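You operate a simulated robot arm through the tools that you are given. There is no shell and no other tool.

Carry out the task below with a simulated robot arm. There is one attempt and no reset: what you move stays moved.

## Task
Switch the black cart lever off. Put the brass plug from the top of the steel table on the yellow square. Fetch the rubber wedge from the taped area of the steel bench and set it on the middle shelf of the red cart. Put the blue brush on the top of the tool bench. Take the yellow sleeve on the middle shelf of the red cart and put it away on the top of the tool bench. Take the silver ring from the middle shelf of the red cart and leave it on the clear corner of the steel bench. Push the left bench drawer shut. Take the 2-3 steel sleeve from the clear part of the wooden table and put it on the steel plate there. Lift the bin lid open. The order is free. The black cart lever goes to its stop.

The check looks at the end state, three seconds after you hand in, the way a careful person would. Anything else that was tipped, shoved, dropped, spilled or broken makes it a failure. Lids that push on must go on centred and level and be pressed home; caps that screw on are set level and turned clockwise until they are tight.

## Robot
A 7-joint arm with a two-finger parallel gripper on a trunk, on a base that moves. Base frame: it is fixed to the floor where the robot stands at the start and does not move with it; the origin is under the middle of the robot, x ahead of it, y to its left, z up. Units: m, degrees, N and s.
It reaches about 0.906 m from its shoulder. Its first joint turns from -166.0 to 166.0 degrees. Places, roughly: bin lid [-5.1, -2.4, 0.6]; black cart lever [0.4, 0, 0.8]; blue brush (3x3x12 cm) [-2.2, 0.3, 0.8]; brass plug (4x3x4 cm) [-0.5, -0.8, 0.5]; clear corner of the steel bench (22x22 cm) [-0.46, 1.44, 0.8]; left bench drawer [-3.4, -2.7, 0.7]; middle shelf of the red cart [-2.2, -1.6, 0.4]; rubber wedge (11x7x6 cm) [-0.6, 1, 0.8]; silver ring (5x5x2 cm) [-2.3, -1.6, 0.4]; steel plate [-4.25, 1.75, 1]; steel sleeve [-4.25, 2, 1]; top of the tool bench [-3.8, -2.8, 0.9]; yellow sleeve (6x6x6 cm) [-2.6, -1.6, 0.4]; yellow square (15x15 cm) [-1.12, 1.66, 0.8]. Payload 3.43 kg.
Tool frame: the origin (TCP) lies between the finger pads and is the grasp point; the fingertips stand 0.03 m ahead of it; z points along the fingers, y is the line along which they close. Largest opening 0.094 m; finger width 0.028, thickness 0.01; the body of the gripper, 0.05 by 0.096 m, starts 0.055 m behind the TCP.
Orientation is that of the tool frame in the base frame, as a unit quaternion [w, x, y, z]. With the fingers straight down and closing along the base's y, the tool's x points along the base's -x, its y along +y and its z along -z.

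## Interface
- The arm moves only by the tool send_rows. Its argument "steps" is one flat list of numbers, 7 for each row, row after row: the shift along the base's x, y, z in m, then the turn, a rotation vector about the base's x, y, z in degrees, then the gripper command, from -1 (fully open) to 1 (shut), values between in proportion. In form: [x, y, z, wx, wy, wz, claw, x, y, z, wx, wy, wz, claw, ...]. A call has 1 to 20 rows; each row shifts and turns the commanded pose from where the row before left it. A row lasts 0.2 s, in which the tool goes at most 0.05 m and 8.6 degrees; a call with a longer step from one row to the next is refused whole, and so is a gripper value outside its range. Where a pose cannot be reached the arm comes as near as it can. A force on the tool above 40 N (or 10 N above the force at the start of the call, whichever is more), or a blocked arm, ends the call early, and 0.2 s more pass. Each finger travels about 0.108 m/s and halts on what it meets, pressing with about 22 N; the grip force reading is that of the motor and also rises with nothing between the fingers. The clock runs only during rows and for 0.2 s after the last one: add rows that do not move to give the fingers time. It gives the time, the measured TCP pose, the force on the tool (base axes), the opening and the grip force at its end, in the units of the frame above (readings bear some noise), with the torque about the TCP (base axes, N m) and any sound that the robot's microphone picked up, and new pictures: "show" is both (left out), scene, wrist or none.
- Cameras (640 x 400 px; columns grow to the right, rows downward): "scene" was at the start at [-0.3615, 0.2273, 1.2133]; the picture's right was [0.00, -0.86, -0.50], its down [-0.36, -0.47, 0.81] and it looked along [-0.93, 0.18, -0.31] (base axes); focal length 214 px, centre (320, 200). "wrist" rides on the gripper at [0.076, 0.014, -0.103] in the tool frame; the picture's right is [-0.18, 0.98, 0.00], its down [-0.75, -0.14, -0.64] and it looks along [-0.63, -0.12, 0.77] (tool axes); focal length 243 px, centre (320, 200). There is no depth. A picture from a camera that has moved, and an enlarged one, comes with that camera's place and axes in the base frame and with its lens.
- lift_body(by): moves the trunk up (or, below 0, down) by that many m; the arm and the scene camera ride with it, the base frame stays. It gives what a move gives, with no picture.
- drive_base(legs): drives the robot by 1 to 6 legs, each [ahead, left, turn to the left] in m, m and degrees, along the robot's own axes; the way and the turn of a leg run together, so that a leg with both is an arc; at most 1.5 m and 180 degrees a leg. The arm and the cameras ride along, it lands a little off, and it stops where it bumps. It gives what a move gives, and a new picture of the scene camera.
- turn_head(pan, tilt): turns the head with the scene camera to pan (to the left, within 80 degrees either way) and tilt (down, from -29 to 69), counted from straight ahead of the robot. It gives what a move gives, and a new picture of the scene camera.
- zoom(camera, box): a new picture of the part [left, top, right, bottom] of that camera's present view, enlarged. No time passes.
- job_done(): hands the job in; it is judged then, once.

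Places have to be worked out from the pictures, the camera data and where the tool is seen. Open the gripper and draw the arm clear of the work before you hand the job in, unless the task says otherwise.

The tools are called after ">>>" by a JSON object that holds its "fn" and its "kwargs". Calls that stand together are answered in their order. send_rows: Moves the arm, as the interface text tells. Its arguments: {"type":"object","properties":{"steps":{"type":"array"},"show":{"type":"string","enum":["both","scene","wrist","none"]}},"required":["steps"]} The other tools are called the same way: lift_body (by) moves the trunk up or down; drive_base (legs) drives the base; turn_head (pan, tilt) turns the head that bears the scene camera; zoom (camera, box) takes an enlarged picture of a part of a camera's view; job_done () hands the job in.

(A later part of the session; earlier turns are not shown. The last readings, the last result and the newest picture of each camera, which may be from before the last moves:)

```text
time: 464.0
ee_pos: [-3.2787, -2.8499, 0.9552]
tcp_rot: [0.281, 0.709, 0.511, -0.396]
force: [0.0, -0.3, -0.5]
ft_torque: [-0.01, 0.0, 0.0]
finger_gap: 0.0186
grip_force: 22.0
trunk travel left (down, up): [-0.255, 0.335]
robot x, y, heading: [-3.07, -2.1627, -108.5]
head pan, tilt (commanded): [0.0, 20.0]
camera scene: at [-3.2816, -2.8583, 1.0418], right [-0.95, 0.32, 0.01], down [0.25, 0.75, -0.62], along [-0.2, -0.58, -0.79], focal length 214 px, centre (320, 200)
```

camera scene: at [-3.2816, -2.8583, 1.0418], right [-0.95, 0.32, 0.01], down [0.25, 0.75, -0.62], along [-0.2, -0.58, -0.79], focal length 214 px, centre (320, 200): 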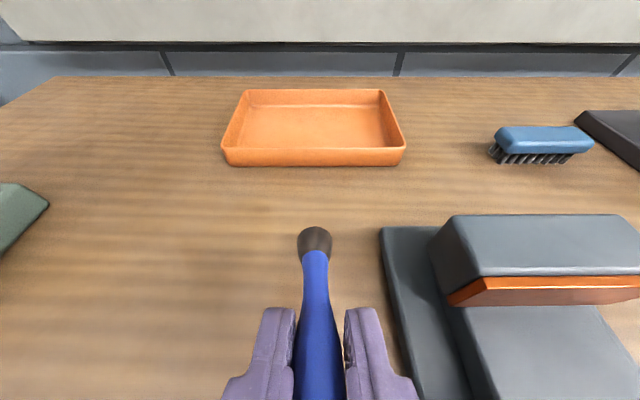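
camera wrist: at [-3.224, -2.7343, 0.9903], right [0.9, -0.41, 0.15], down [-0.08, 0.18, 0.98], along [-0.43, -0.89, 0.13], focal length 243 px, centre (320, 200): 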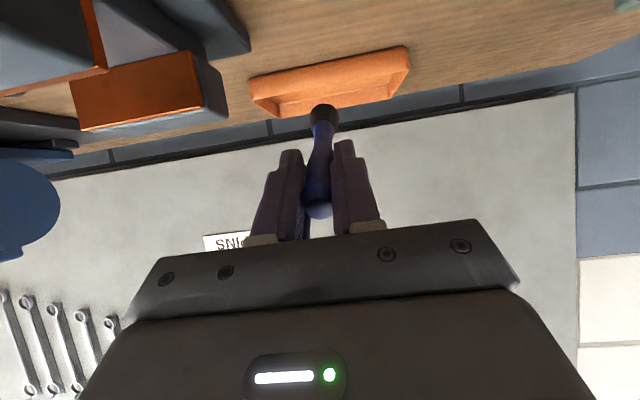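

>>> {"fn": "send_rows", "kwargs": {"steps": [0, 0, -0.004, 0, 0, 0, 1, 0, 0, -0.004, 0, 0, 0, 1, 0, 0, -0.004, 0, 0, 0, 1, 0, 0, -0.003, 0, 0, 0, 1], "show": "wrist"}}

```text
time: 465.0
ee_pos: [-3.2781, -2.8491, 0.9391]
tcp_rot: [0.281, 0.709, 0.511, -0.396]
force: [-0.1, 0.6, 0.0]
ft_torque: [0.07, 0.04, -0.01]
finger_gap: 0.0185
grip_force: 22.0
trunk travel left (down, up): [-0.255, 0.335]
robot x, y, heading: [-3.0668, -2.1629, -108.4]
head pan, tilt (commanded): [0.0, 20.0]
camera wrist: at [-3.2242, -2.734, 0.9287], right [0.9, -0.41, 0.15], down [-0.08, 0.18, 0.98], along [-0.43, -0.89, 0.13], focal length 243 px, centre (320, 200)
```

wrist: 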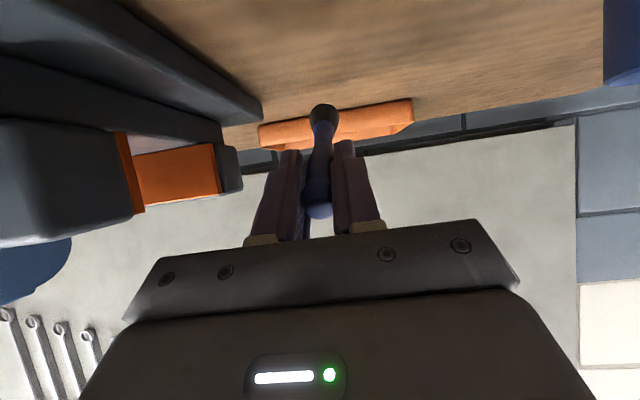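

>>> {"fn": "send_rows", "kwargs": {"steps": [0, 0, -0.003, 0, 0, 0, 1, 0, 0, -0.003, 0, 0, 0, 1, 0, 0, -0.003, 0, 0, 0, 1], "show": "wrist"}}

```text
time: 465.8
ee_pos: [-3.2789, -2.8491, 0.9309]
tcp_rot: [0.281, 0.71, 0.51, -0.396]
force: [-1.0, -0.3, -0.3]
ft_torque: [0.01, 0.0, -0.01]
finger_gap: 0.0188
grip_force: 22.4
trunk travel left (down, up): [-0.255, 0.335]
robot x, y, heading: [-3.0643, -2.1622, -108.4]
head pan, tilt (commanded): [0.0, 20.0]
camera wrist: at [-3.2243, -2.7342, 0.9198], right [0.9, -0.41, 0.15], down [-0.08, 0.18, 0.98], along [-0.43, -0.89, 0.13], focal length 243 px, centre (320, 200)
```

wrist: 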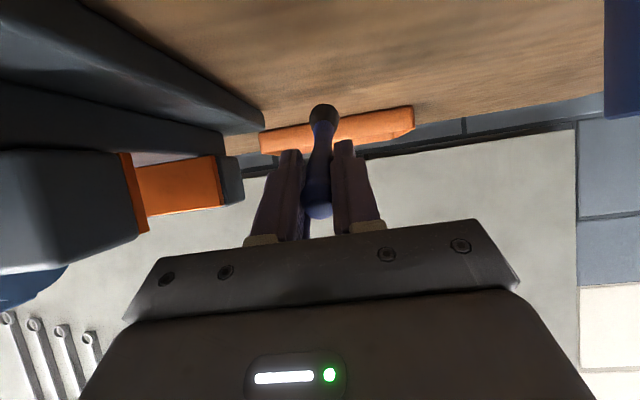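

Triangulating the tray corner gives a bench top of z≈0.87, so contact should come at about TCP z≈0.92. I continue.

>>> {"fn": "send_rows", "kwargs": {"steps": [0, 0, -0.004, 0, 0, 0, 1, 0, 0, -0.003, 0, 0, 0, 1, 0, 0, -0.003, 0, 0, 0, 1, 0, 0, -0.003, 0, 0, 0, 1], "show": "wrist"}}

```text
time: 466.8
ee_pos: [-3.2782, -2.8495, 0.9186]
tcp_rot: [0.281, 0.709, 0.51, -0.397]
force: [0.4, 0.6, 4.6]
ft_torque: [-0.35, 0.11, 0.0]
finger_gap: 0.019
grip_force: 22.0
trunk travel left (down, up): [-0.255, 0.335]
robot x, y, heading: [-3.0662, -2.1667, -108.5]
head pan, tilt (commanded): [0.0, 20.0]
camera wrist: at [-3.2243, -2.7341, 0.9073], right [0.9, -0.41, 0.15], down [-0.08, 0.18, 0.98], along [-0.43, -0.89, 0.13], focal length 243 px, centre (320, 200)
```

wrist: 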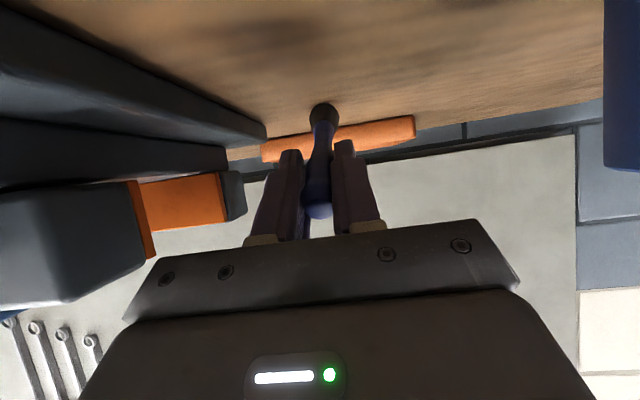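

The head touches. I press down a little further so the brush pivots flatter in the grip.

>>> {"fn": "send_rows", "kwargs": {"steps": [0, 0, -0.004, 0, 0, 0, 1, 0, 0, -0.004, 0, 0, 0, 1, 0, 0, -0.004, 0, 0, 0, 1], "show": "wrist"}}

```text
time: 467.6
ee_pos: [-3.2791, -2.8484, 0.9073]
tcp_rot: [0.281, 0.709, 0.511, -0.396]
force: [1.0, 2.9, 7.6]
ft_torque: [-0.43, 0.17, -0.05]
finger_gap: 0.019
grip_force: 22.2
trunk travel left (down, up): [-0.255, 0.335]
robot x, y, heading: [-3.063, -2.1627, -108.5]
head pan, tilt (commanded): [0.0, 20.0]
camera wrist: at [-3.2244, -2.7331, 0.8949], right [0.9, -0.41, 0.15], down [-0.08, 0.18, 0.98], along [-0.43, -0.89, 0.13], focal length 243 px, centre (320, 200)
```

wrist: 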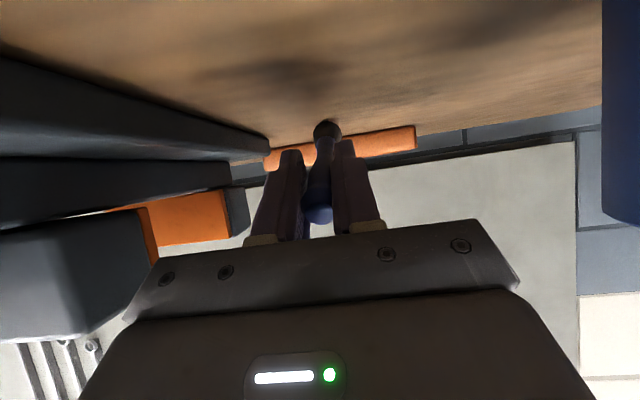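

It pivots nicely. I lower 4 mm more, then open the fingers gently.

>>> {"fn": "send_rows", "kwargs": {"steps": [0, 0, -0.004, 0, 0, 0, 1, 0, 0, 0, 0, 0, 0, 0.6, 0, 0, 0, 0, 0, 0, 0.5, 0, 0, 0, 0, 0, 0, 0.4, 0, 0, 0, 0, 0, 0, 0.3, 0, 0, 0, 0, 0, 0, 0.2], "show": "both"}}

```text
time: 469.0
ee_pos: [-3.2793, -2.8484, 0.901]
tcp_rot: [0.28, 0.709, 0.511, -0.396]
force: [0.4, -0.1, -0.7]
ft_torque: [-0.01, -0.05, 0.0]
finger_gap: 0.0376
grip_force: 0.0
trunk travel left (down, up): [-0.255, 0.335]
robot x, y, heading: [-3.063, -2.1646, -108.6]
head pan, tilt (commanded): [0.0, 20.0]
camera scene: at [-3.2819, -2.8582, 0.9887], right [-0.95, 0.32, 0.01], down [0.25, 0.75, -0.62], along [-0.2, -0.58, -0.79], focal length 214 px, centre (320, 200)
camera wrist: at [-3.2246, -2.734, 0.8905], right [0.9, -0.41, 0.15], down [-0.08, 0.18, 0.98], along [-0.43, -0.89, 0.13], focal length 243 px, centre (320, 200)
```

scene: 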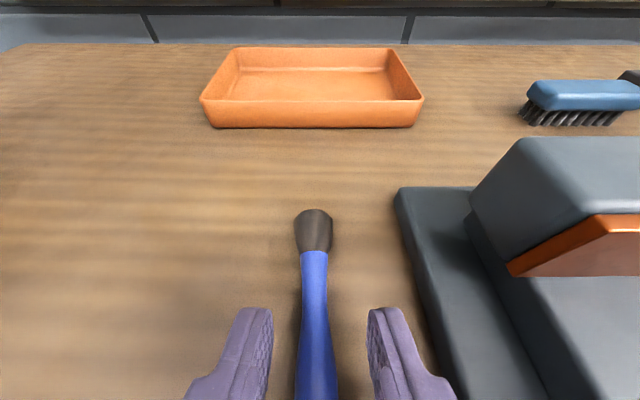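
wrist: 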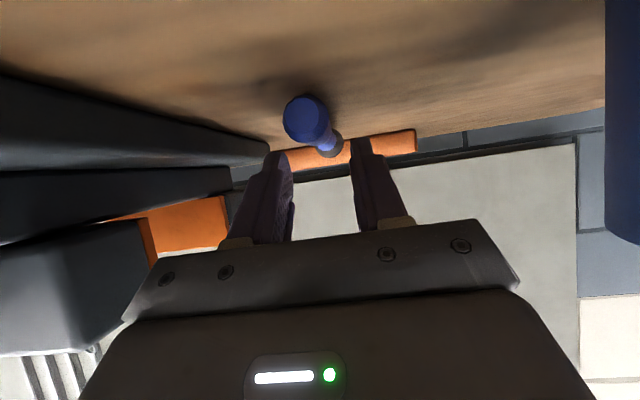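

The brush lies on the bench top. I withdraw up and back along the tool axis.

>>> {"fn": "send_rows", "kwargs": {"steps": [0, 0, 0.02, 0, 0, 0, 0.2, 0.008, 0.024, 0.03, 0, 0, 0, 0.2, 0.01, 0.03, 0.035, 0, 0, 0, 0.2, 0.01, 0.03, 0.035, 0, 0, 0, 0.2, 0.01, 0.03, 0.035, 0, 0, 0, 0.2], "show": "scene"}}

```text
time: 470.2
ee_pos: [-3.24, -2.7356, 1.0568]
tcp_rot: [0.28, 0.71, 0.51, -0.396]
force: [0.0, 0.1, 0.4]
ft_torque: [0.0, 0.01, 0.04]
finger_gap: 0.0374
grip_force: 0.1
trunk travel left (down, up): [-0.255, 0.335]
robot x, y, heading: [-3.0663, -2.1637, -108.4]
head pan, tilt (commanded): [0.0, 20.0]
camera scene: at [-3.2425, -2.7444, 1.1438], right [-0.95, 0.32, 0.01], down [0.25, 0.75, -0.62], along [-0.2, -0.58, -0.79], focal length 214 px, centre (320, 200)
```

scene: 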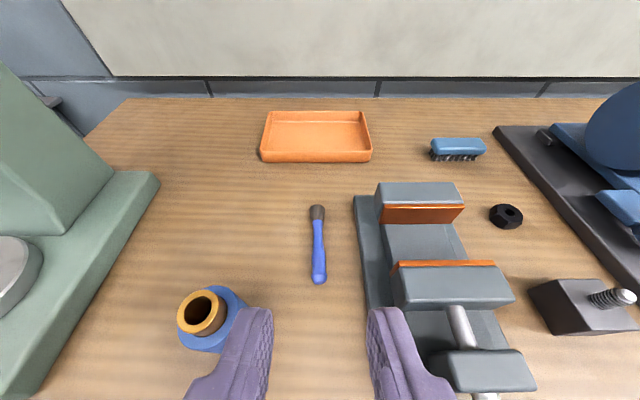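

The brush lies neatly on the tool bench. Next I shut the left drawer: its front spans about e-centre [-3.33, -2.56], z 0.65–0.81, sticking out ~11 cm. I back off a little and shift right to line up with its middle.

>>> {"fn": "drive_base", "kwargs": {"legs": [[-0.15, 0, 0], [0, -0.12, 0]]}}

>>> {"fn": "turn_head", "kwargs": {"pan": 0, "tilt": 35}}

```text
time: 472.4
ee_pos: [-3.3083, -2.5574, 1.0573]
tcp_rot: [0.281, 0.71, 0.51, -0.396]
force: [0.1, -0.5, 0.2]
ft_torque: [-0.01, -0.04, 0.02]
finger_gap: 0.0377
grip_force: 0.0
trunk travel left (down, up): [-0.255, 0.335]
robot x, y, heading: [-3.1337, -1.9814, -108.5]
head pan, tilt (commanded): [0.0, 20.0]
camera scene: at [-3.3111, -2.5654, 1.1431], right [-0.95, 0.32, 0.01], down [0.25, 0.75, -0.62], along [-0.2, -0.58, -0.79], focal length 214 px, centre (320, 200)
```

scene: 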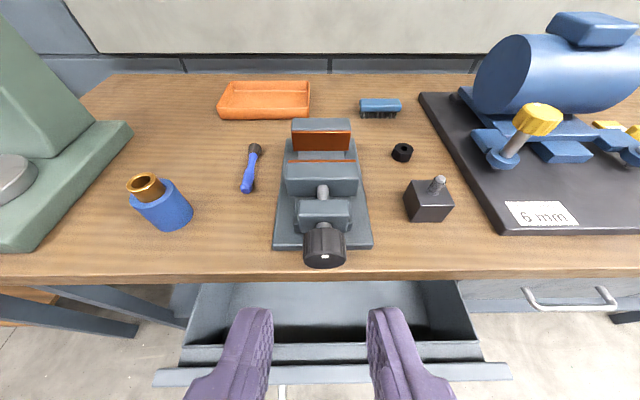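

```text
time: 473.2
ee_pos: [-3.3074, -2.5572, 1.0551]
tcp_rot: [0.281, 0.709, 0.511, -0.396]
force: [-0.9, 0.0, -0.9]
ft_torque: [-0.01, 0.0, 0.0]
finger_gap: 0.0371
grip_force: 0.0
trunk travel left (down, up): [-0.255, 0.335]
robot x, y, heading: [-3.1325, -1.9818, -108.9]
head pan, tilt (commanded): [0.0, 35.0]
camera scene: at [-3.305, -2.5497, 1.1255], right [-0.95, 0.32, 0.01], down [0.29, 0.87, -0.39], along [-0.13, -0.37, -0.92], focal length 214 px, centre (320, 200)
```

scene: 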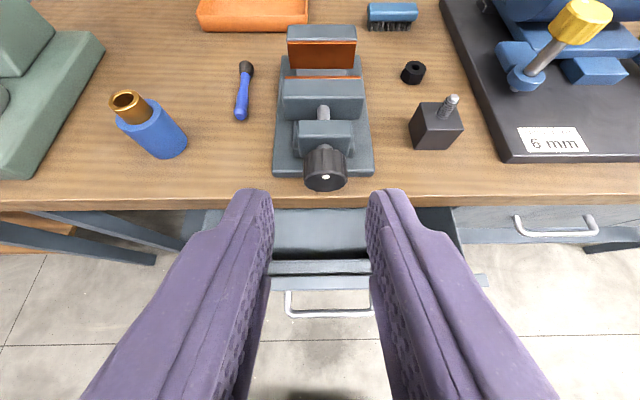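

The drawer front is at n≈−3.485 with the handle just below; it's centred 2 cm to the right of the tool. I close the fingers, step back, lower in front of the drawer panel (above the handle).

>>> {"fn": "send_rows", "kwargs": {"steps": [0.008, 0.038, 0, 0, 0, 0, 1, 0.003, 0.041, 0, 0, 0, 0, 1, 0, 0, -0.045, 0, 0, 0, 1, 0, 0, -0.045, 0, 0, 0, 1, 0, 0, -0.045, 0, 0, 0, 1, 0, 0, -0.045, 0, 0, 0, 1, 0, 0, -0.045, 0, 0, 0, 1, 0, 0, -0.035, 0, 0, 0, 1, 0, 0, 0, 0, 0, 0, 1], "show": "both"}}

```text
time: 475.2
ee_pos: [-3.2983, -2.477, 0.7955]
tcp_rot: [0.28, 0.71, 0.509, -0.397]
force: [0.1, 0.0, 0.1]
ft_torque: [0.02, -0.02, 0.0]
finger_gap: 0.0
grip_force: 22.1
trunk travel left (down, up): [-0.255, 0.335]
robot x, y, heading: [-3.1336, -1.9893, -108.9]
head pan, tilt (commanded): [0.0, 35.0]
camera scene: at [-3.2945, -2.4706, 0.8645], right [-0.95, 0.32, 0.01], down [0.29, 0.87, -0.39], along [-0.13, -0.37, -0.92], focal length 214 px, centre (320, 200)
camera wrist: at [-3.2422, -2.3626, 0.7839], right [0.9, -0.41, 0.15], down [-0.08, 0.18, 0.98], along [-0.43, -0.89, 0.13], focal length 243 px, centre (320, 200)
```

scene: 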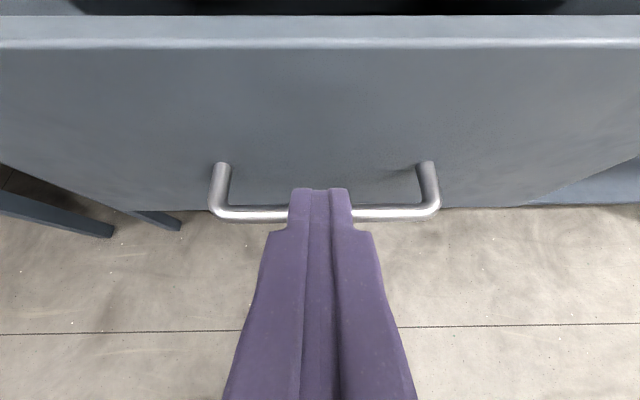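
wrist: 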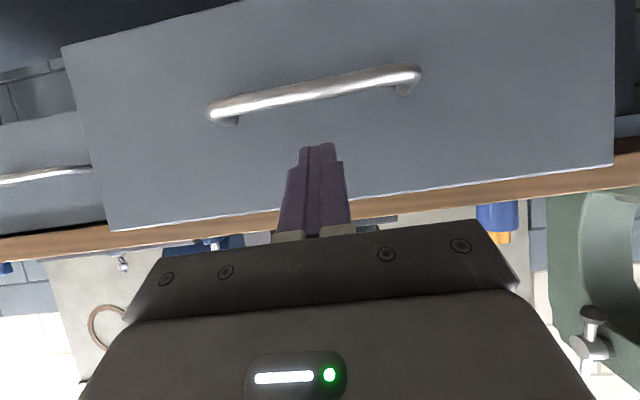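

Fingers are just above the handle, facing the panel. I push forward steadily until the drawer stops.

>>> {"fn": "send_rows", "kwargs": {"steps": [-0.0064, -0.019, 0, 0, 0, 0, 1, -0.0064, -0.019, 0, 0, 0, 0, 1, -0.0064, -0.019, 0, 0, 0, 0, 1, -0.005, -0.0142, 0, 0, 0, 0, 1, -0.005, -0.0142, 0, 0, 0, 0, 1, -0.005, -0.0142, 0, 0, 0, 0, 1, -0.005, -0.0142, 0, 0, 0, 0, 1], "show": "scene"}}

```text
time: 476.8
ee_pos: [-3.3366, -2.5912, 0.7965]
tcp_rot: [0.28, 0.71, 0.51, -0.396]
force: [0.6, 0.4, 0.4]
ft_torque: [0.01, 0.04, 0.02]
finger_gap: 0.0004
grip_force: 21.7
trunk travel left (down, up): [-0.255, 0.335]
robot x, y, heading: [-3.1313, -1.9845, -108.4]
head pan, tilt (commanded): [0.0, 35.0]
camera scene: at [-3.3334, -2.5849, 0.8654], right [-0.95, 0.32, 0.01], down [0.29, 0.87, -0.39], along [-0.13, -0.37, -0.92], focal length 214 px, centre (320, 200)
```

scene: 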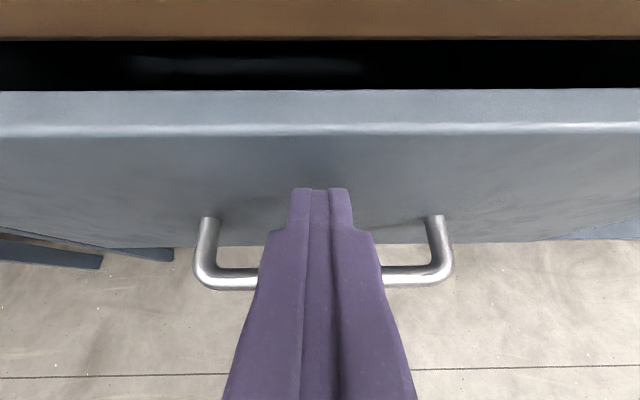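

>>> {"fn": "send_rows", "kwargs": {"steps": [-0.004, -0.0115, 0, 0, 0, 0, 1, -0.004, -0.0115, 0, 0, 0, 0, 1, -0.004, -0.0115, 0, 0, 0, 0, 1, -0.004, -0.0115, 0, 0, 0, 0, 1, -0.004, -0.0115, 0, 0, 0, 0, 1], "show": "scene"}}

```text
time: 478.0
ee_pos: [-3.35, -2.635, 0.7937]
tcp_rot: [0.277, 0.713, 0.512, -0.391]
force: [8.1, 25.2, 13.2]
ft_torque: [-0.09, 0.0, 0.06]
finger_gap: 0.0
grip_force: 22.0
trunk travel left (down, up): [-0.255, 0.335]
robot x, y, heading: [-3.1322, -1.9833, -108.4]
head pan, tilt (commanded): [0.0, 35.0]
stopped in row 5: the force on the tool passed its limit at 53 N (the readings are from after the stop); the commanded pose is now the measured one
camera scene: at [-3.3487, -2.629, 0.8615], right [-0.95, 0.32, 0.01], down [0.3, 0.88, -0.38], along [-0.13, -0.36, -0.93], focal length 214 px, centre (320, 200)
```

scene: 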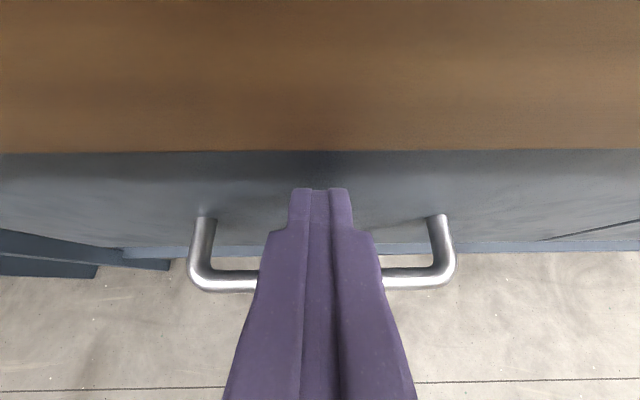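

The drawer hit its stop (53 N) and its front is now under the bench edge. I back off and check that it is flush with the others.

>>> {"fn": "send_rows", "kwargs": {"steps": [0.0128, 0.038, 0, 0, 0, 0, 1, 0.0128, 0.038, 0, 0, 0, 0, 1, 0.0128, 0.038, 0, 0, 0, 0, 1, 0.0128, 0.038, 0.01, 0, 0, 0, 1, 0, 0, 0, 0, 0, 0, 1], "show": "none"}}

>>> {"fn": "turn_head", "kwargs": {"pan": -35, "tilt": 0}}

```text
time: 479.2
ee_pos: [-3.3007, -2.4867, 0.8035]
tcp_rot: [0.278, 0.712, 0.512, -0.392]
force: [-0.3, 0.1, 0.0]
ft_torque: [-0.02, -0.03, 0.0]
finger_gap: 0.0
grip_force: 22.2
trunk travel left (down, up): [-0.255, 0.335]
robot x, y, heading: [-3.1326, -1.9828, -108.7]
head pan, tilt (commanded): [0.0, 35.0]
```

```text
time: 480.2
ee_pos: [-3.2997, -2.4879, 0.8031]
tcp_rot: [0.277, 0.712, 0.513, -0.391]
force: [1.0, 0.3, -0.6]
ft_torque: [-0.03, 0.03, -0.01]
finger_gap: 0.0
grip_force: 22.0
trunk travel left (down, up): [-0.255, 0.335]
robot x, y, heading: [-3.1344, -1.9844, -108.7]
head pan, tilt (commanded): [-35.0, 0.0]
camera scene: at [-3.3525, -2.4822, 0.9271], right [-0.62, 0.72, 0.31], down [0.17, 0.51, -0.84], along [-0.77, -0.47, -0.44], focal length 214 px, centre (320, 200)
```

scene: 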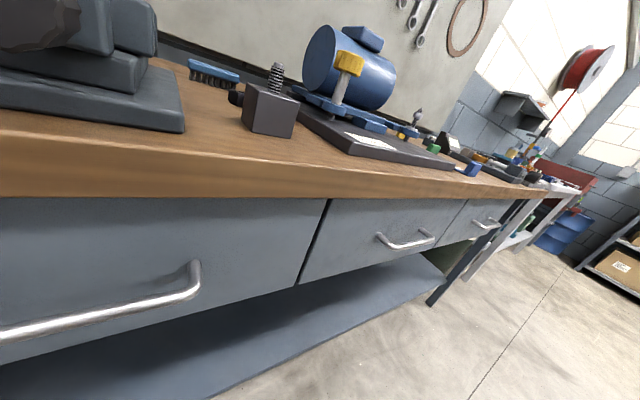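

The left drawer is shut, flush with the others. Now the yellow sleeve: I raise the arm and turn right around to face the red cart from this (south) side.

>>> {"fn": "send_rows", "kwargs": {"steps": [0, 0, 0.045, 0, 0, 0, -1, 0, 0, 0.045, 0, 0, 0, -1, 0, 0, 0.045, 0, 0, 0, -1, 0, 0, 0.045, 0, 0, 0, -1, 0, 0, 0.045, 0, 0, 0, -1, 0, 0, 0.045, 0, 0, 0, -1], "show": "none"}}

>>> {"fn": "drive_base", "kwargs": {"legs": [[0, 0, -90], [0, 0, -90]]}}

```text
time: 481.6
ee_pos: [-3.3008, -2.4864, 1.0725]
tcp_rot: [0.276, 0.713, 0.512, -0.392]
force: [0.1, 0.1, -0.1]
ft_torque: [0.03, 0.03, 0.03]
finger_gap: 0.094
grip_force: 0.1
trunk travel left (down, up): [-0.255, 0.335]
robot x, y, heading: [-3.1323, -1.9814, -108.6]
head pan, tilt (commanded): [-35.0, 0.0]
```

```text
time: 489.6
ee_pos: [-2.9719, -1.4751, 1.0719]
tcp_rot: [0.388, -0.52, 0.707, 0.281]
force: [-0.6, -0.7, 0.3]
ft_torque: [0.01, -0.01, 0.01]
finger_gap: 0.0938
grip_force: 0.0
trunk travel left (down, up): [-0.255, 0.335]
robot x, y, heading: [-3.1347, -1.9844, 72.4]
head pan, tilt (commanded): [-35.0, 0.0]
camera scene: at [-2.9201, -1.4778, 1.1967], right [0.63, -0.71, 0.32], down [-0.16, -0.52, -0.84], along [0.76, 0.48, -0.44], focal length 214 px, centre (320, 200)
```

scene: 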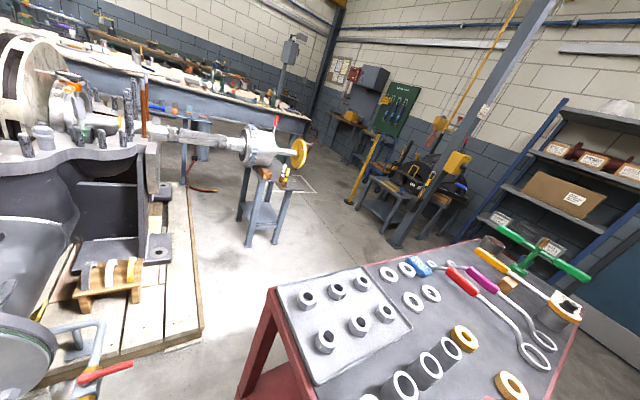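

I'm facing the cart's right end. I back up 0.17 m, lower the trunk and the arm to shelf height beside the cart's end, then slide right.

>>> {"fn": "drive_base", "kwargs": {"legs": [[-0.17, 0, 0]]}}

>>> {"fn": "lift_body", "kwargs": {"by": -0.25}}

>>> {"fn": "send_rows", "kwargs": {"steps": [-0.003, -0.01, -0.045, 0, 0, 0, -1, -0.003, -0.01, -0.045, 0, 0, 0, -1, -0.003, -0.01, -0.045, 0, 0, 0, -1, -0.003, -0.01, -0.045, 0, 0, 0, -1, -0.003, -0.01, -0.045, 0, 0, 0, -1, 0, 0, -0.045, 0, 0, 0, -1, 0, 0, -0.03, 0, 0, 0, -1], "show": "none"}}

>>> {"fn": "turn_head", "kwargs": {"pan": -30, "tilt": 0}}

```text
time: 491.0
ee_pos: [-3.0222, -1.6372, 1.0725]
tcp_rot: [0.389, -0.519, 0.708, 0.28]
force: [-0.7, 0.1, -0.3]
ft_torque: [0.03, 0.04, 0.03]
finger_gap: 0.0942
grip_force: 0.1
trunk travel left (down, up): [-0.255, 0.335]
robot x, y, heading: [-3.1887, -2.1443, 72.7]
head pan, tilt (commanded): [-35.0, 0.0]
camera scene: at [-2.9715, -1.641, 1.1971], right [0.63, -0.71, 0.31], down [-0.16, -0.52, -0.84], along [0.76, 0.48, -0.44], focal length 214 px, centre (320, 200)
```

scene: 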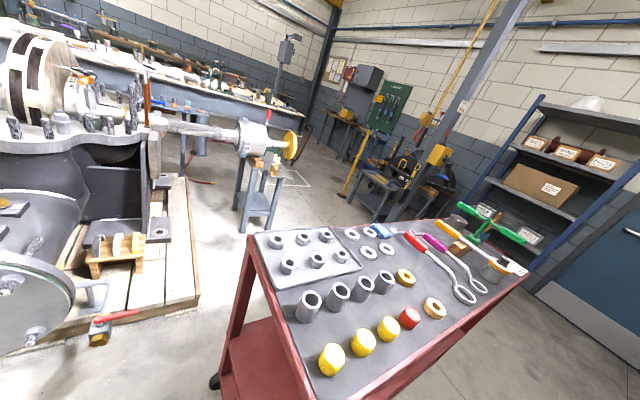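

```text
time: 493.6
ee_pos: [-3.023, -1.636, 0.8234]
tcp_rot: [0.389, -0.519, 0.708, 0.28]
force: [0.6, 0.5, 0.3]
ft_torque: [0.01, -0.01, 0.0]
finger_gap: 0.094
grip_force: 0.2
trunk travel left (down, up): [-0.005, 0.585]
robot x, y, heading: [-3.1774, -2.1446, 72.4]
head pan, tilt (commanded): [-35.0, 0.0]
```

```text
time: 495.2
ee_pos: [-3.0365, -1.6868, 0.5208]
tcp_rot: [0.388, -0.52, 0.708, 0.28]
force: [-0.1, 0.4, -0.7]
ft_torque: [-0.01, -0.02, -0.02]
finger_gap: 0.094
grip_force: 0.0
trunk travel left (down, up): [-0.005, 0.585]
robot x, y, heading: [-3.1813, -2.1443, 72.3]
head pan, tilt (commanded): [-35.0, 0.0]
```

```text
time: 495.9
ee_pos: [-3.0365, -1.6883, 0.523]
tcp_rot: [0.388, -0.52, 0.707, 0.28]
force: [-0.3, -0.7, 0.6]
ft_torque: [0.0, 0.0, -0.03]
finger_gap: 0.094
grip_force: 0.2
trunk travel left (down, up): [-0.005, 0.585]
robot x, y, heading: [-3.1864, -2.1446, 72.5]
head pan, tilt (commanded): [-30.0, 0.0]
camera scene: at [-2.991, -1.6857, 0.6446], right [0.7, -0.66, 0.28], down [-0.16, -0.52, -0.84], along [0.7, 0.54, -0.46], focal length 214 px, centre (320, 200)
```

scene: 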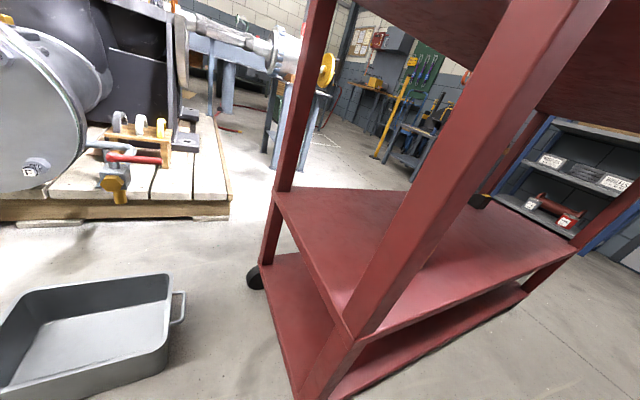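

I see the cart's right end and its corner post. I slide right 0.41 m to line up with the sleeve.

>>> {"fn": "drive_base", "kwargs": {"legs": [[0, -0.41, 0]]}}

>>> {"fn": "turn_head", "kwargs": {"pan": 0, "tilt": 10}}

```text
time: 498.4
ee_pos: [-2.6442, -1.8109, 0.5222]
tcp_rot: [0.389, -0.52, 0.707, 0.281]
force: [-0.1, 0.5, 0.0]
ft_torque: [0.0, 0.02, 0.03]
finger_gap: 0.0941
grip_force: 0.1
trunk travel left (down, up): [-0.005, 0.585]
robot x, y, heading: [-2.7885, -2.2691, 72.8]
head pan, tilt (commanded): [-30.0, 0.0]
camera scene: at [-2.5975, -1.809, 0.6444], right [0.7, -0.66, 0.28], down [-0.16, -0.52, -0.84], along [0.7, 0.54, -0.46], focal length 214 px, centre (320, 200)
```

scene: 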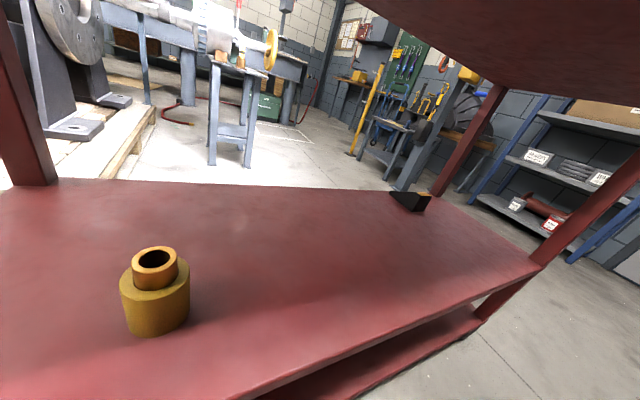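

```text
time: 499.4
ee_pos: [-2.6445, -1.8115, 0.5229]
tcp_rot: [0.388, -0.52, 0.707, 0.28]
force: [-0.4, 0.9, 0.4]
ft_torque: [-0.01, 0.01, 0.03]
finger_gap: 0.0941
grip_force: 0.1
trunk travel left (down, up): [-0.005, 0.585]
robot x, y, heading: [-2.7882, -2.2693, 72.7]
head pan, tilt (commanded): [0.0, 10.0]
camera scene: at [-2.6389, -1.7916, 0.6226], right [0.95, -0.3, 0.01], down [-0.2, -0.65, -0.74], along [0.23, 0.7, -0.68], focal length 214 px, centre (320, 200)
```

scene: 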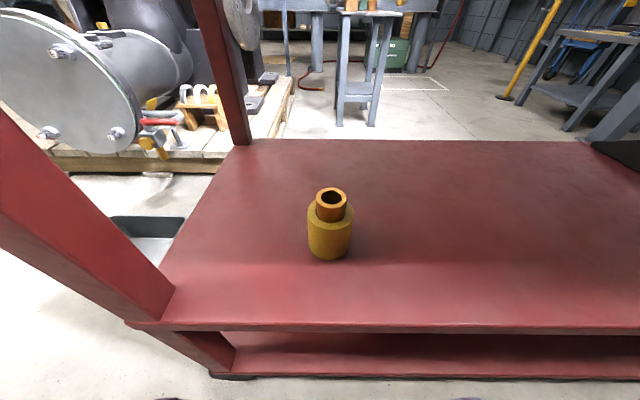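

The sleeve is at about [-2.575, -1.640], base on the shelf z≈0.386. I drive ahead 0.08 m, then lower and reach forward around it.

>>> {"fn": "drive_base", "kwargs": {"legs": [[0.08, 0, 0]]}}

>>> {"fn": "send_rows", "kwargs": {"steps": [0.005, -0.0015, -0.03, 0, 0, 0, -1, 0.005, -0.0015, -0.03, 0, 0, 0, -1, 0.011, 0.018, -0.02, 0, 0, 0, -1, 0, 0, 0, 0, 0, 0, -1], "show": "both"}}

```text
time: 500.4
ee_pos: [-2.6198, -1.7345, 0.5226]
tcp_rot: [0.388, -0.52, 0.707, 0.281]
force: [0.1, 0.2, 0.3]
ft_torque: [-0.02, -0.02, 0.03]
finger_gap: 0.0939
grip_force: 0.1
trunk travel left (down, up): [-0.005, 0.585]
robot x, y, heading: [-2.7672, -2.1942, 73.0]
head pan, tilt (commanded): [0.0, 10.0]
camera scene: at [-2.6155, -1.7148, 0.6226], right [0.95, -0.3, 0.01], down [-0.2, -0.65, -0.74], along [0.23, 0.7, -0.68], focal length 214 px, centre (320, 200)
```

scene: 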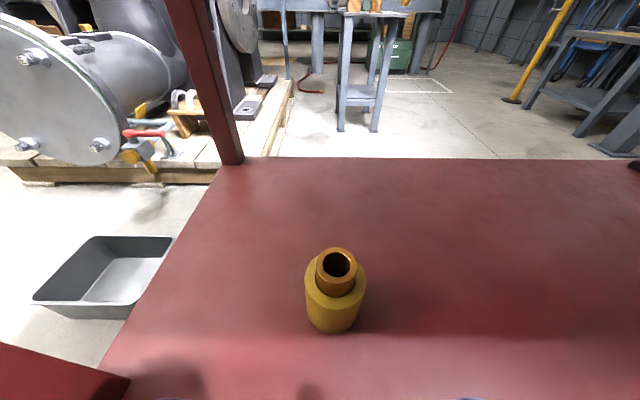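

```text
time: 501.4
ee_pos: [-2.5994, -1.717, 0.442]
tcp_rot: [0.388, -0.52, 0.707, 0.281]
force: [-0.6, 0.2, -0.4]
ft_torque: [0.0, -0.03, 0.01]
finger_gap: 0.094
grip_force: 0.1
trunk travel left (down, up): [-0.005, 0.585]
robot x, y, heading: [-2.7604, -2.1911, 72.7]
head pan, tilt (commanded): [0.0, 10.0]
camera scene: at [-2.5945, -1.6988, 0.5427], right [0.95, -0.3, 0.01], down [-0.2, -0.65, -0.74], along [0.23, 0.7, -0.68], focal length 214 px, centre (320, 200)
camera wrist: at [-2.6512, -1.8362, 0.4324], right [-0.91, 0.39, 0.15], down [0.09, -0.17, 0.98], along [0.41, 0.91, 0.12], focal length 243 px, centre (320, 200)
```

scene: 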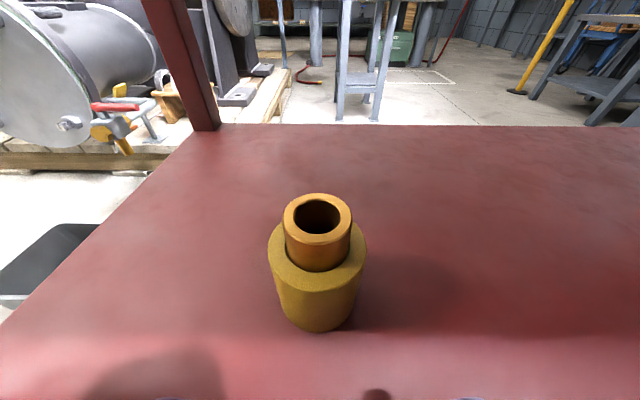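
wrist: 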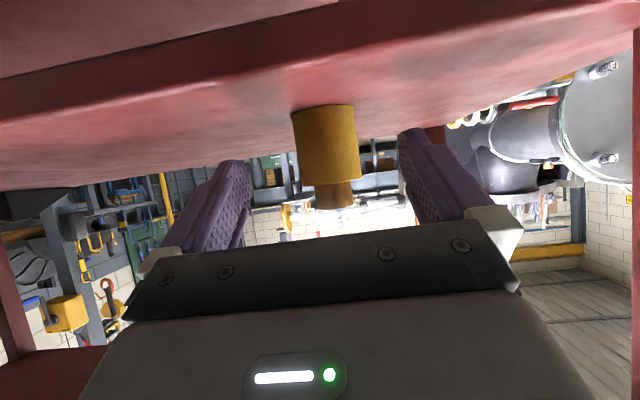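

The sleeve is centred between the fingers laterally. I advance 7 cm and lower 2 cm, then close.

>>> {"fn": "send_rows", "kwargs": {"steps": [0.0106, 0.0329, -0.008, 0, 0, 0, -1, 0.0106, 0.0329, -0.008, 0, 0, 0, -1, 0, 0, -0.004, 0, 0, 0, -1, 0, 0, 0, 0, 0, 0, -1], "show": "both"}}

```text
time: 502.4
ee_pos: [-2.5776, -1.6537, 0.4215]
tcp_rot: [0.388, -0.52, 0.707, 0.281]
force: [-0.8, 0.0, 0.3]
ft_torque: [0.01, 0.02, -0.01]
finger_gap: 0.0942
grip_force: 0.2
trunk travel left (down, up): [-0.005, 0.585]
robot x, y, heading: [-2.7643, -2.1936, 72.5]
head pan, tilt (commanded): [0.0, 10.0]
camera scene: at [-2.5734, -1.6341, 0.522], right [0.95, -0.3, 0.01], down [-0.2, -0.65, -0.74], along [0.23, 0.7, -0.68], focal length 214 px, centre (320, 200)
camera wrist: at [-2.6302, -1.7716, 0.4119], right [-0.91, 0.39, 0.15], down [0.09, -0.17, 0.98], along [0.41, 0.9, 0.12], focal length 243 px, centre (320, 200)
```

scene: 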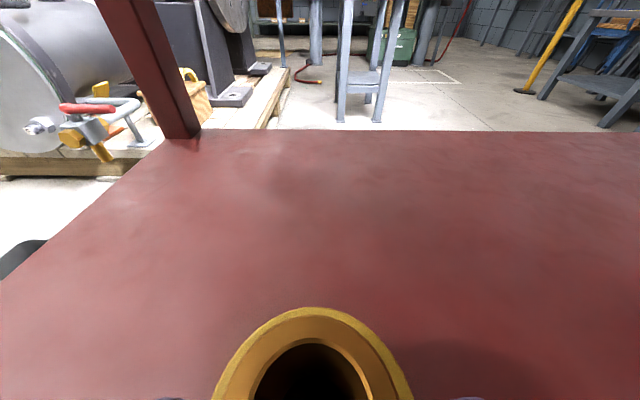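
wrist: 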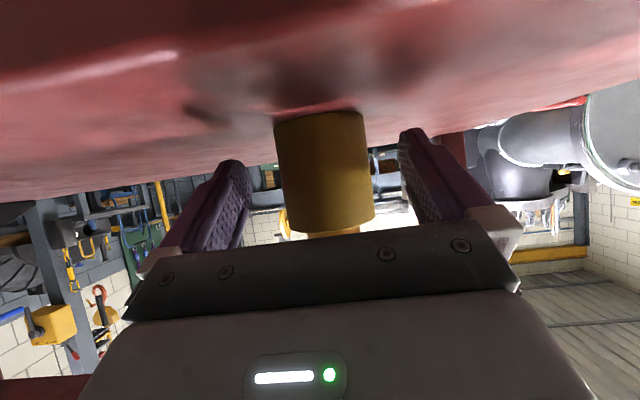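

>>> {"fn": "send_rows", "kwargs": {"steps": [0, 0, 0, 0, 0, 0, 0, 0, 0, 0, 0, 0, 0, 1, 0, 0, 0, 0, 0, 0, 1, 0, 0, 0, 0, 0, 0, 1], "show": "wrist"}}

```text
time: 503.4
ee_pos: [-2.5781, -1.6541, 0.4213]
tcp_rot: [0.388, -0.52, 0.707, 0.281]
force: [-4.2, 2.3, 0.6]
ft_torque: [0.11, 0.36, 0.13]
finger_gap: 0.0538
grip_force: 21.7
trunk travel left (down, up): [-0.005, 0.585]
robot x, y, heading: [-2.7637, -2.19, 72.7]
head pan, tilt (commanded): [0.0, 10.0]
camera wrist: at [-2.6303, -1.7715, 0.4121], right [-0.91, 0.39, 0.15], down [0.09, -0.17, 0.98], along [0.41, 0.91, 0.12], focal length 243 px, centre (320, 200)
```

wrist: 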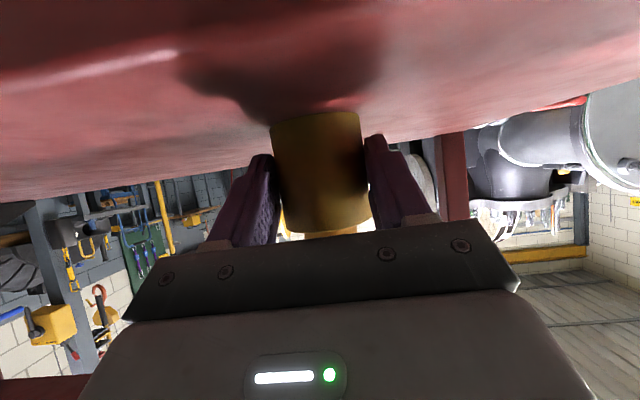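

Gripped (gap 54 mm). I lift gently.

>>> {"fn": "send_rows", "kwargs": {"steps": [0, 0, 0.005, 0, 0, 0, 1, 0, 0, 0.01, 0, 0, 0, 1, 0, 0, 0.015, 0, 0, 0, 1, 0, 0, 0, 0, 0, 0, 1], "show": "wrist"}}

```text
time: 504.4
ee_pos: [-2.578, -1.6532, 0.4514]
tcp_rot: [0.388, -0.52, 0.707, 0.281]
force: [0.0, -0.4, -8.0]
ft_torque: [-0.17, 0.08, -0.02]
finger_gap: 0.0537
grip_force: 22.1
trunk travel left (down, up): [-0.005, 0.585]
robot x, y, heading: [-2.7647, -2.1908, 72.8]
head pan, tilt (commanded): [0.0, 10.0]
camera wrist: at [-2.6298, -1.7713, 0.4418], right [-0.91, 0.39, 0.15], down [0.09, -0.17, 0.98], along [0.41, 0.91, 0.12], focal length 243 px, centre (320, 200)
```

wrist: 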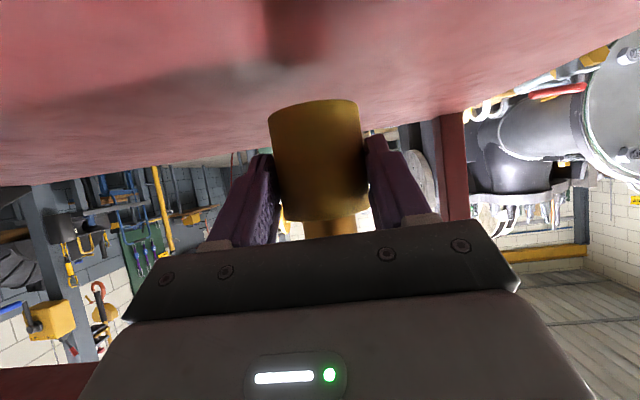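

The sleeve is held (8 N). I back the base out 0.1 m and retract the arm clear of the shelf.

>>> {"fn": "drive_base", "kwargs": {"legs": [[-0.1, 0, 0]]}}

>>> {"fn": "send_rows", "kwargs": {"steps": [-0.009, -0.0285, 0.01, 0, 0, 0, 1, -0.009, -0.0285, 0.01, 0, 0, 0, 1, -0.009, -0.0285, 0.01, 0, 0, 0, 1, -0.006, -0.019, 0.02, 0, 0, 0, 1], "show": "scene"}}

```text
time: 505.6
ee_pos: [-2.6078, -1.7493, 0.4524]
tcp_rot: [0.388, -0.52, 0.707, 0.281]
force: [0.1, -0.1, -8.6]
ft_torque: [-0.14, 0.04, -0.01]
finger_gap: 0.0536
grip_force: 21.6
trunk travel left (down, up): [-0.005, 0.585]
robot x, y, heading: [-2.7929, -2.2865, 72.7]
head pan, tilt (commanded): [0.0, 10.0]
camera scene: at [-2.6029, -1.7304, 0.5517], right [0.95, -0.3, 0.01], down [-0.2, -0.65, -0.73], along [0.23, 0.7, -0.68], focal length 214 px, centre (320, 200)
```

scene: 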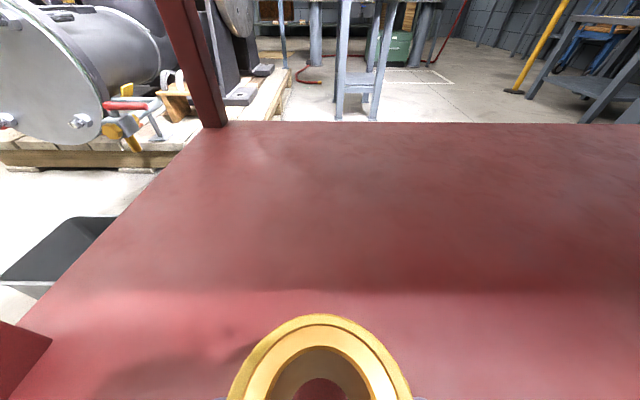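

```text
time: 506.6
ee_pos: [-2.6409, -1.8527, 0.5024]
tcp_rot: [0.388, -0.52, 0.707, 0.281]
force: [-0.1, -0.1, -8.5]
ft_torque: [-0.18, 0.01, 0.01]
finger_gap: 0.0536
grip_force: 21.8
trunk travel left (down, up): [-0.005, 0.585]
robot x, y, heading: [-2.795, -2.287, 72.7]
head pan, tilt (commanded): [0.0, 10.0]
camera scene: at [-2.6366, -1.8344, 0.6023], right [0.95, -0.3, 0.01], down [-0.2, -0.65, -0.73], along [0.23, 0.7, -0.68], focal length 214 px, centre (320, 200)
```

scene: 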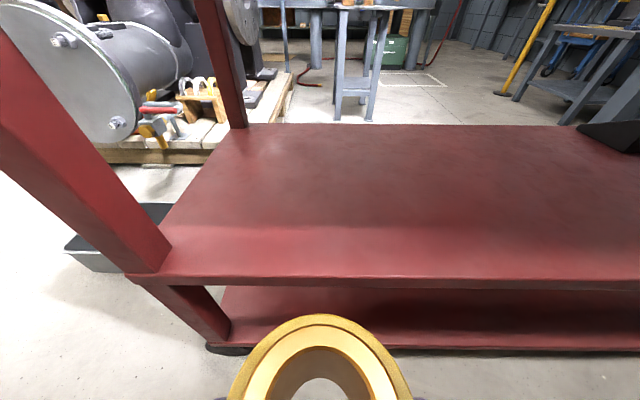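

The sleeve is clear. I raise trunk and arm, shift 0.12 m away from the press side, and turn left to face the tool bench again.

>>> {"fn": "lift_body", "kwargs": {"by": 0.25}}

>>> {"fn": "send_rows", "kwargs": {"steps": [0, 0, 0.045, 0, 0, 0, 1, 0, 0, 0.045, 0, 0, 0, 1, 0, 0, 0.045, 0, 0, 0, 1, 0, 0, 0.045, 0, 0, 0, 1, 0, 0, 0.045, 0, 0, 0, 1, 0, 0, 0.045, 0, 0, 0, 1, 0.003, 0.01, 0.045, 0, 0, 0, 1, 0.003, 0.01, 0.03, 0, 0, 0, 1], "show": "none"}}

>>> {"fn": "drive_base", "kwargs": {"legs": [[0.03, 0.13, 0]]}}

```text
time: 509.2
ee_pos: [-2.6412, -1.8536, 0.7521]
tcp_rot: [0.388, -0.521, 0.707, 0.281]
force: [-0.3, -0.1, -7.3]
ft_torque: [-0.18, 0.07, -0.01]
finger_gap: 0.0535
grip_force: 21.8
trunk travel left (down, up): [-0.255, 0.335]
robot x, y, heading: [-2.7928, -2.2861, 72.9]
head pan, tilt (commanded): [0.0, 10.0]
```

```text
time: 511.0
ee_pos: [-2.6351, -1.8321, 1.0972]
tcp_rot: [0.388, -0.52, 0.708, 0.28]
force: [-0.5, -0.3, -8.1]
ft_torque: [-0.14, 0.05, -0.04]
finger_gap: 0.0534
grip_force: 21.7
trunk travel left (down, up): [-0.255, 0.335]
robot x, y, heading: [-2.7952, -2.2874, 72.6]
head pan, tilt (commanded): [0.0, 10.0]
```

```text
time: 512.2
ee_pos: [-2.7504, -1.7644, 1.0962]
tcp_rot: [0.389, -0.52, 0.707, 0.28]
force: [-0.5, 0.5, -7.5]
ft_torque: [-0.19, 0.03, -0.01]
finger_gap: 0.0537
grip_force: 22.0
trunk travel left (down, up): [-0.255, 0.335]
robot x, y, heading: [-2.908, -2.2225, 72.3]
head pan, tilt (commanded): [0.0, 10.0]
camera scene: at [-2.7453, -1.7454, 1.1975], right [0.95, -0.3, 0.01], down [-0.2, -0.65, -0.73], along [0.23, 0.7, -0.68], focal length 214 px, centre (320, 200)
```

scene: 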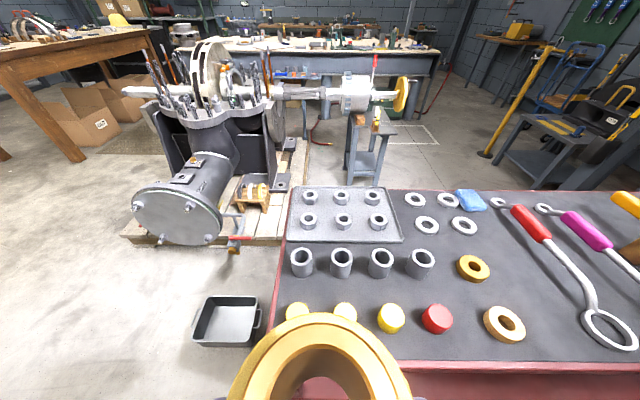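

I turn left 180° to face the tool bench.

>>> {"fn": "drive_base", "kwargs": {"legs": [[0, 0, 90], [0, 0, 89]]}}

>>> {"fn": "turn_head", "kwargs": {"pan": 0, "tilt": 20}}

```text
time: 520.3
ee_pos: [-3.0745, -2.6742, 1.0968]
tcp_rot: [0.276, 0.712, 0.513, -0.391]
force: [0.0, -0.3, -8.1]
ft_torque: [0.19, -0.07, -0.01]
finger_gap: 0.0536
grip_force: 22.4
trunk travel left (down, up): [-0.255, 0.335]
robot x, y, heading: [-2.9077, -2.2191, -108.2]
head pan, tilt (commanded): [0.0, 10.0]
camera scene: at [-3.0807, -2.6925, 1.1975], right [-0.95, 0.32, 0.01], down [0.21, 0.64, -0.73], along [-0.24, -0.69, -0.68], focal length 214 px, centre (320, 200)
```

scene: 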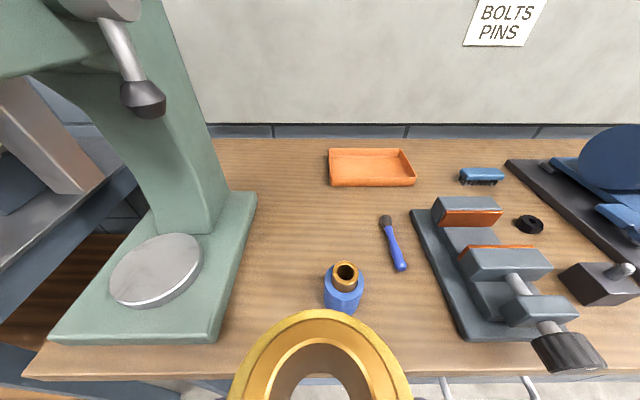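

```text
time: 521.0
ee_pos: [-3.0752, -2.6743, 1.0976]
tcp_rot: [0.277, 0.712, 0.513, -0.391]
force: [-0.2, -0.2, -7.1]
ft_torque: [0.18, -0.09, -0.01]
finger_gap: 0.0534
grip_force: 21.8
trunk travel left (down, up): [-0.255, 0.335]
robot x, y, heading: [-2.909, -2.2196, -108.5]
head pan, tilt (commanded): [0.0, 20.0]
camera scene: at [-3.0781, -2.6842, 1.1836], right [-0.95, 0.32, 0.01], down [0.25, 0.76, -0.61], along [-0.2, -0.57, -0.8], focal length 214 px, centre (320, 200)
```

scene: 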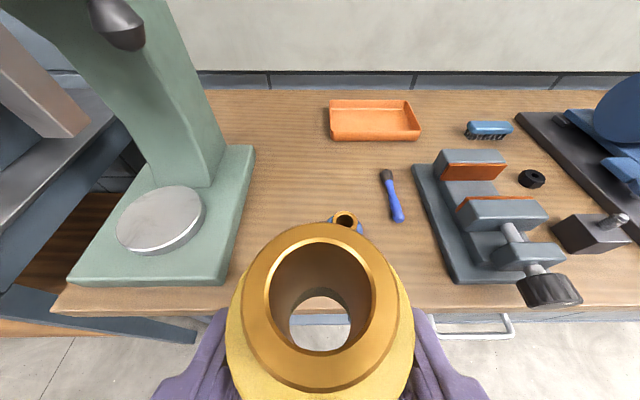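

The free spot left of the can and brush (about [-3.12, -2.97]) is good for the sleeve. I drive ahead 6 cm and move over it, staying high until past the can.

>>> {"fn": "drive_base", "kwargs": {"legs": [[0.06, 0, 0]]}}

>>> {"fn": "send_rows", "kwargs": {"steps": [-0.0058, -0.0455, -0.008, 0, 0, 0, 1, -0.0058, -0.0455, -0.008, 0, 0, 0, 1, -0.0058, -0.0455, -0.008, 0, 0, 0, 1, -0.0058, -0.0455, -0.008, 0, 0, 0, 1, -0.0058, -0.0455, -0.008, 0, 0, 0, 1, 0, 0, -0.03, 0, 0, 0, 1, 0, 0, -0.03, 0, 0, 0, 1, 0, 0, 0, 0, 0, 0, 1], "show": "both"}}

```text
time: 522.0
ee_pos: [-3.0941, -2.7332, 1.0968]
tcp_rot: [0.277, 0.712, 0.513, -0.391]
force: [0.2, -0.8, -7.6]
ft_torque: [0.19, -0.02, -0.05]
finger_gap: 0.0537
grip_force: 22.2
trunk travel left (down, up): [-0.255, 0.335]
robot x, y, heading: [-2.9269, -2.2787, -108.2]
head pan, tilt (commanded): [0.0, 20.0]
camera scene: at [-3.0978, -2.7434, 1.1831], right [-0.95, 0.32, 0.01], down [0.25, 0.76, -0.6], along [-0.2, -0.57, -0.8], focal length 214 px, centre (320, 200)
```

scene: 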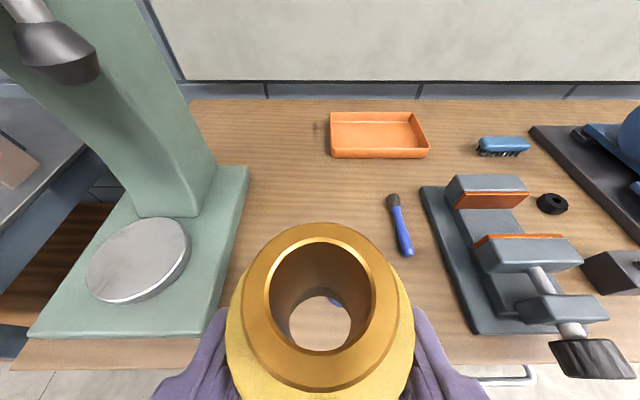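

```text
time: 523.8
ee_pos: [-3.1233, -2.9587, 0.998]
tcp_rot: [0.276, 0.712, 0.513, -0.39]
force: [0.8, 0.4, -7.9]
ft_torque: [0.18, -0.04, 0.0]
finger_gap: 0.0535
grip_force: 21.9
trunk travel left (down, up): [-0.255, 0.335]
robot x, y, heading: [-2.9248, -2.2764, -108.6]
head pan, tilt (commanded): [0.0, 20.0]
camera scene: at [-3.1267, -2.9695, 1.0833], right [-0.95, 0.32, 0.01], down [0.25, 0.76, -0.6], along [-0.2, -0.57, -0.8], focal length 214 px, centre (320, 200)
camera wrist: at [-3.0692, -2.8438, 0.9872], right [0.9, -0.41, 0.15], down [-0.09, 0.17, 0.98], along [-0.43, -0.9, 0.12], focal length 243 px, centre (320, 200)
```

scene: 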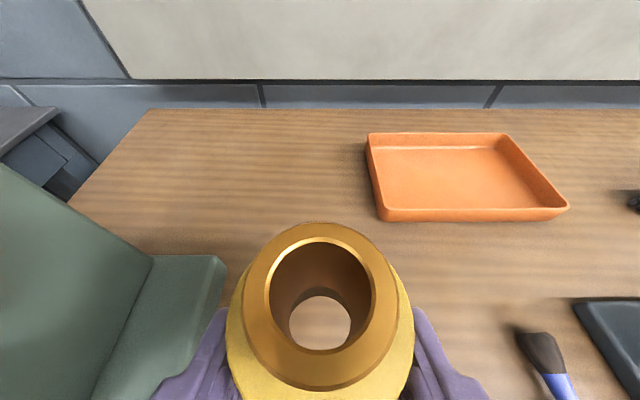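
wrist: 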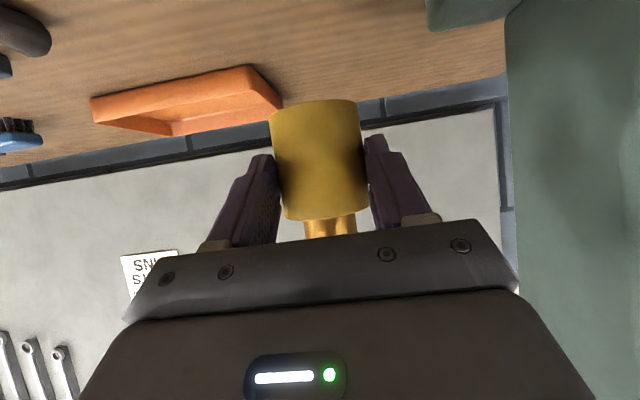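

I lower the sleeve slowly onto the bench.

>>> {"fn": "send_rows", "kwargs": {"steps": [0, 0, -0.03, 0, 0, 0, 1, 0, 0, -0.025, 0, 0, 0, 1, 0, 0, -0.015, 0, 0, 0, 1, 0, 0, -0.008, 0, 0, 0, 1, 0, 0, -0.004, 0, 0, 0, 1, 0, 0, -0.003, 0, 0, 0, 1], "show": "none"}}

```text
time: 525.1
ee_pos: [-3.1235, -2.9591, 0.9118]
tcp_rot: [0.277, 0.712, 0.514, -0.39]
force: [-0.3, 0.4, -7.7]
ft_torque: [0.15, -0.09, 0.03]
finger_gap: 0.0539
grip_force: 22.1
trunk travel left (down, up): [-0.255, 0.335]
robot x, y, heading: [-2.9243, -2.2793, -108.4]
head pan, tilt (commanded): [0.0, 20.0]
```

>>> {"fn": "send_rows", "kwargs": {"steps": [0, 0, -0.003, 0, 0, 0, 1, 0, 0, -0.003, 0, 0, 0, 1, 0, 0, -0.002, 0, 0, 0, 1, 0, 0, -0.002, 0, 0, 0, 1], "show": "none"}}

```text
time: 526.1
ee_pos: [-3.123, -2.9592, 0.9036]
tcp_rot: [0.278, 0.711, 0.513, -0.392]
force: [0.6, 0.6, -0.2]
ft_torque: [-0.02, -0.2, 0.04]
finger_gap: 0.0536
grip_force: 21.3
trunk travel left (down, up): [-0.255, 0.335]
robot x, y, heading: [-2.9298, -2.28, -108.3]
head pan, tilt (commanded): [0.0, 20.0]
```

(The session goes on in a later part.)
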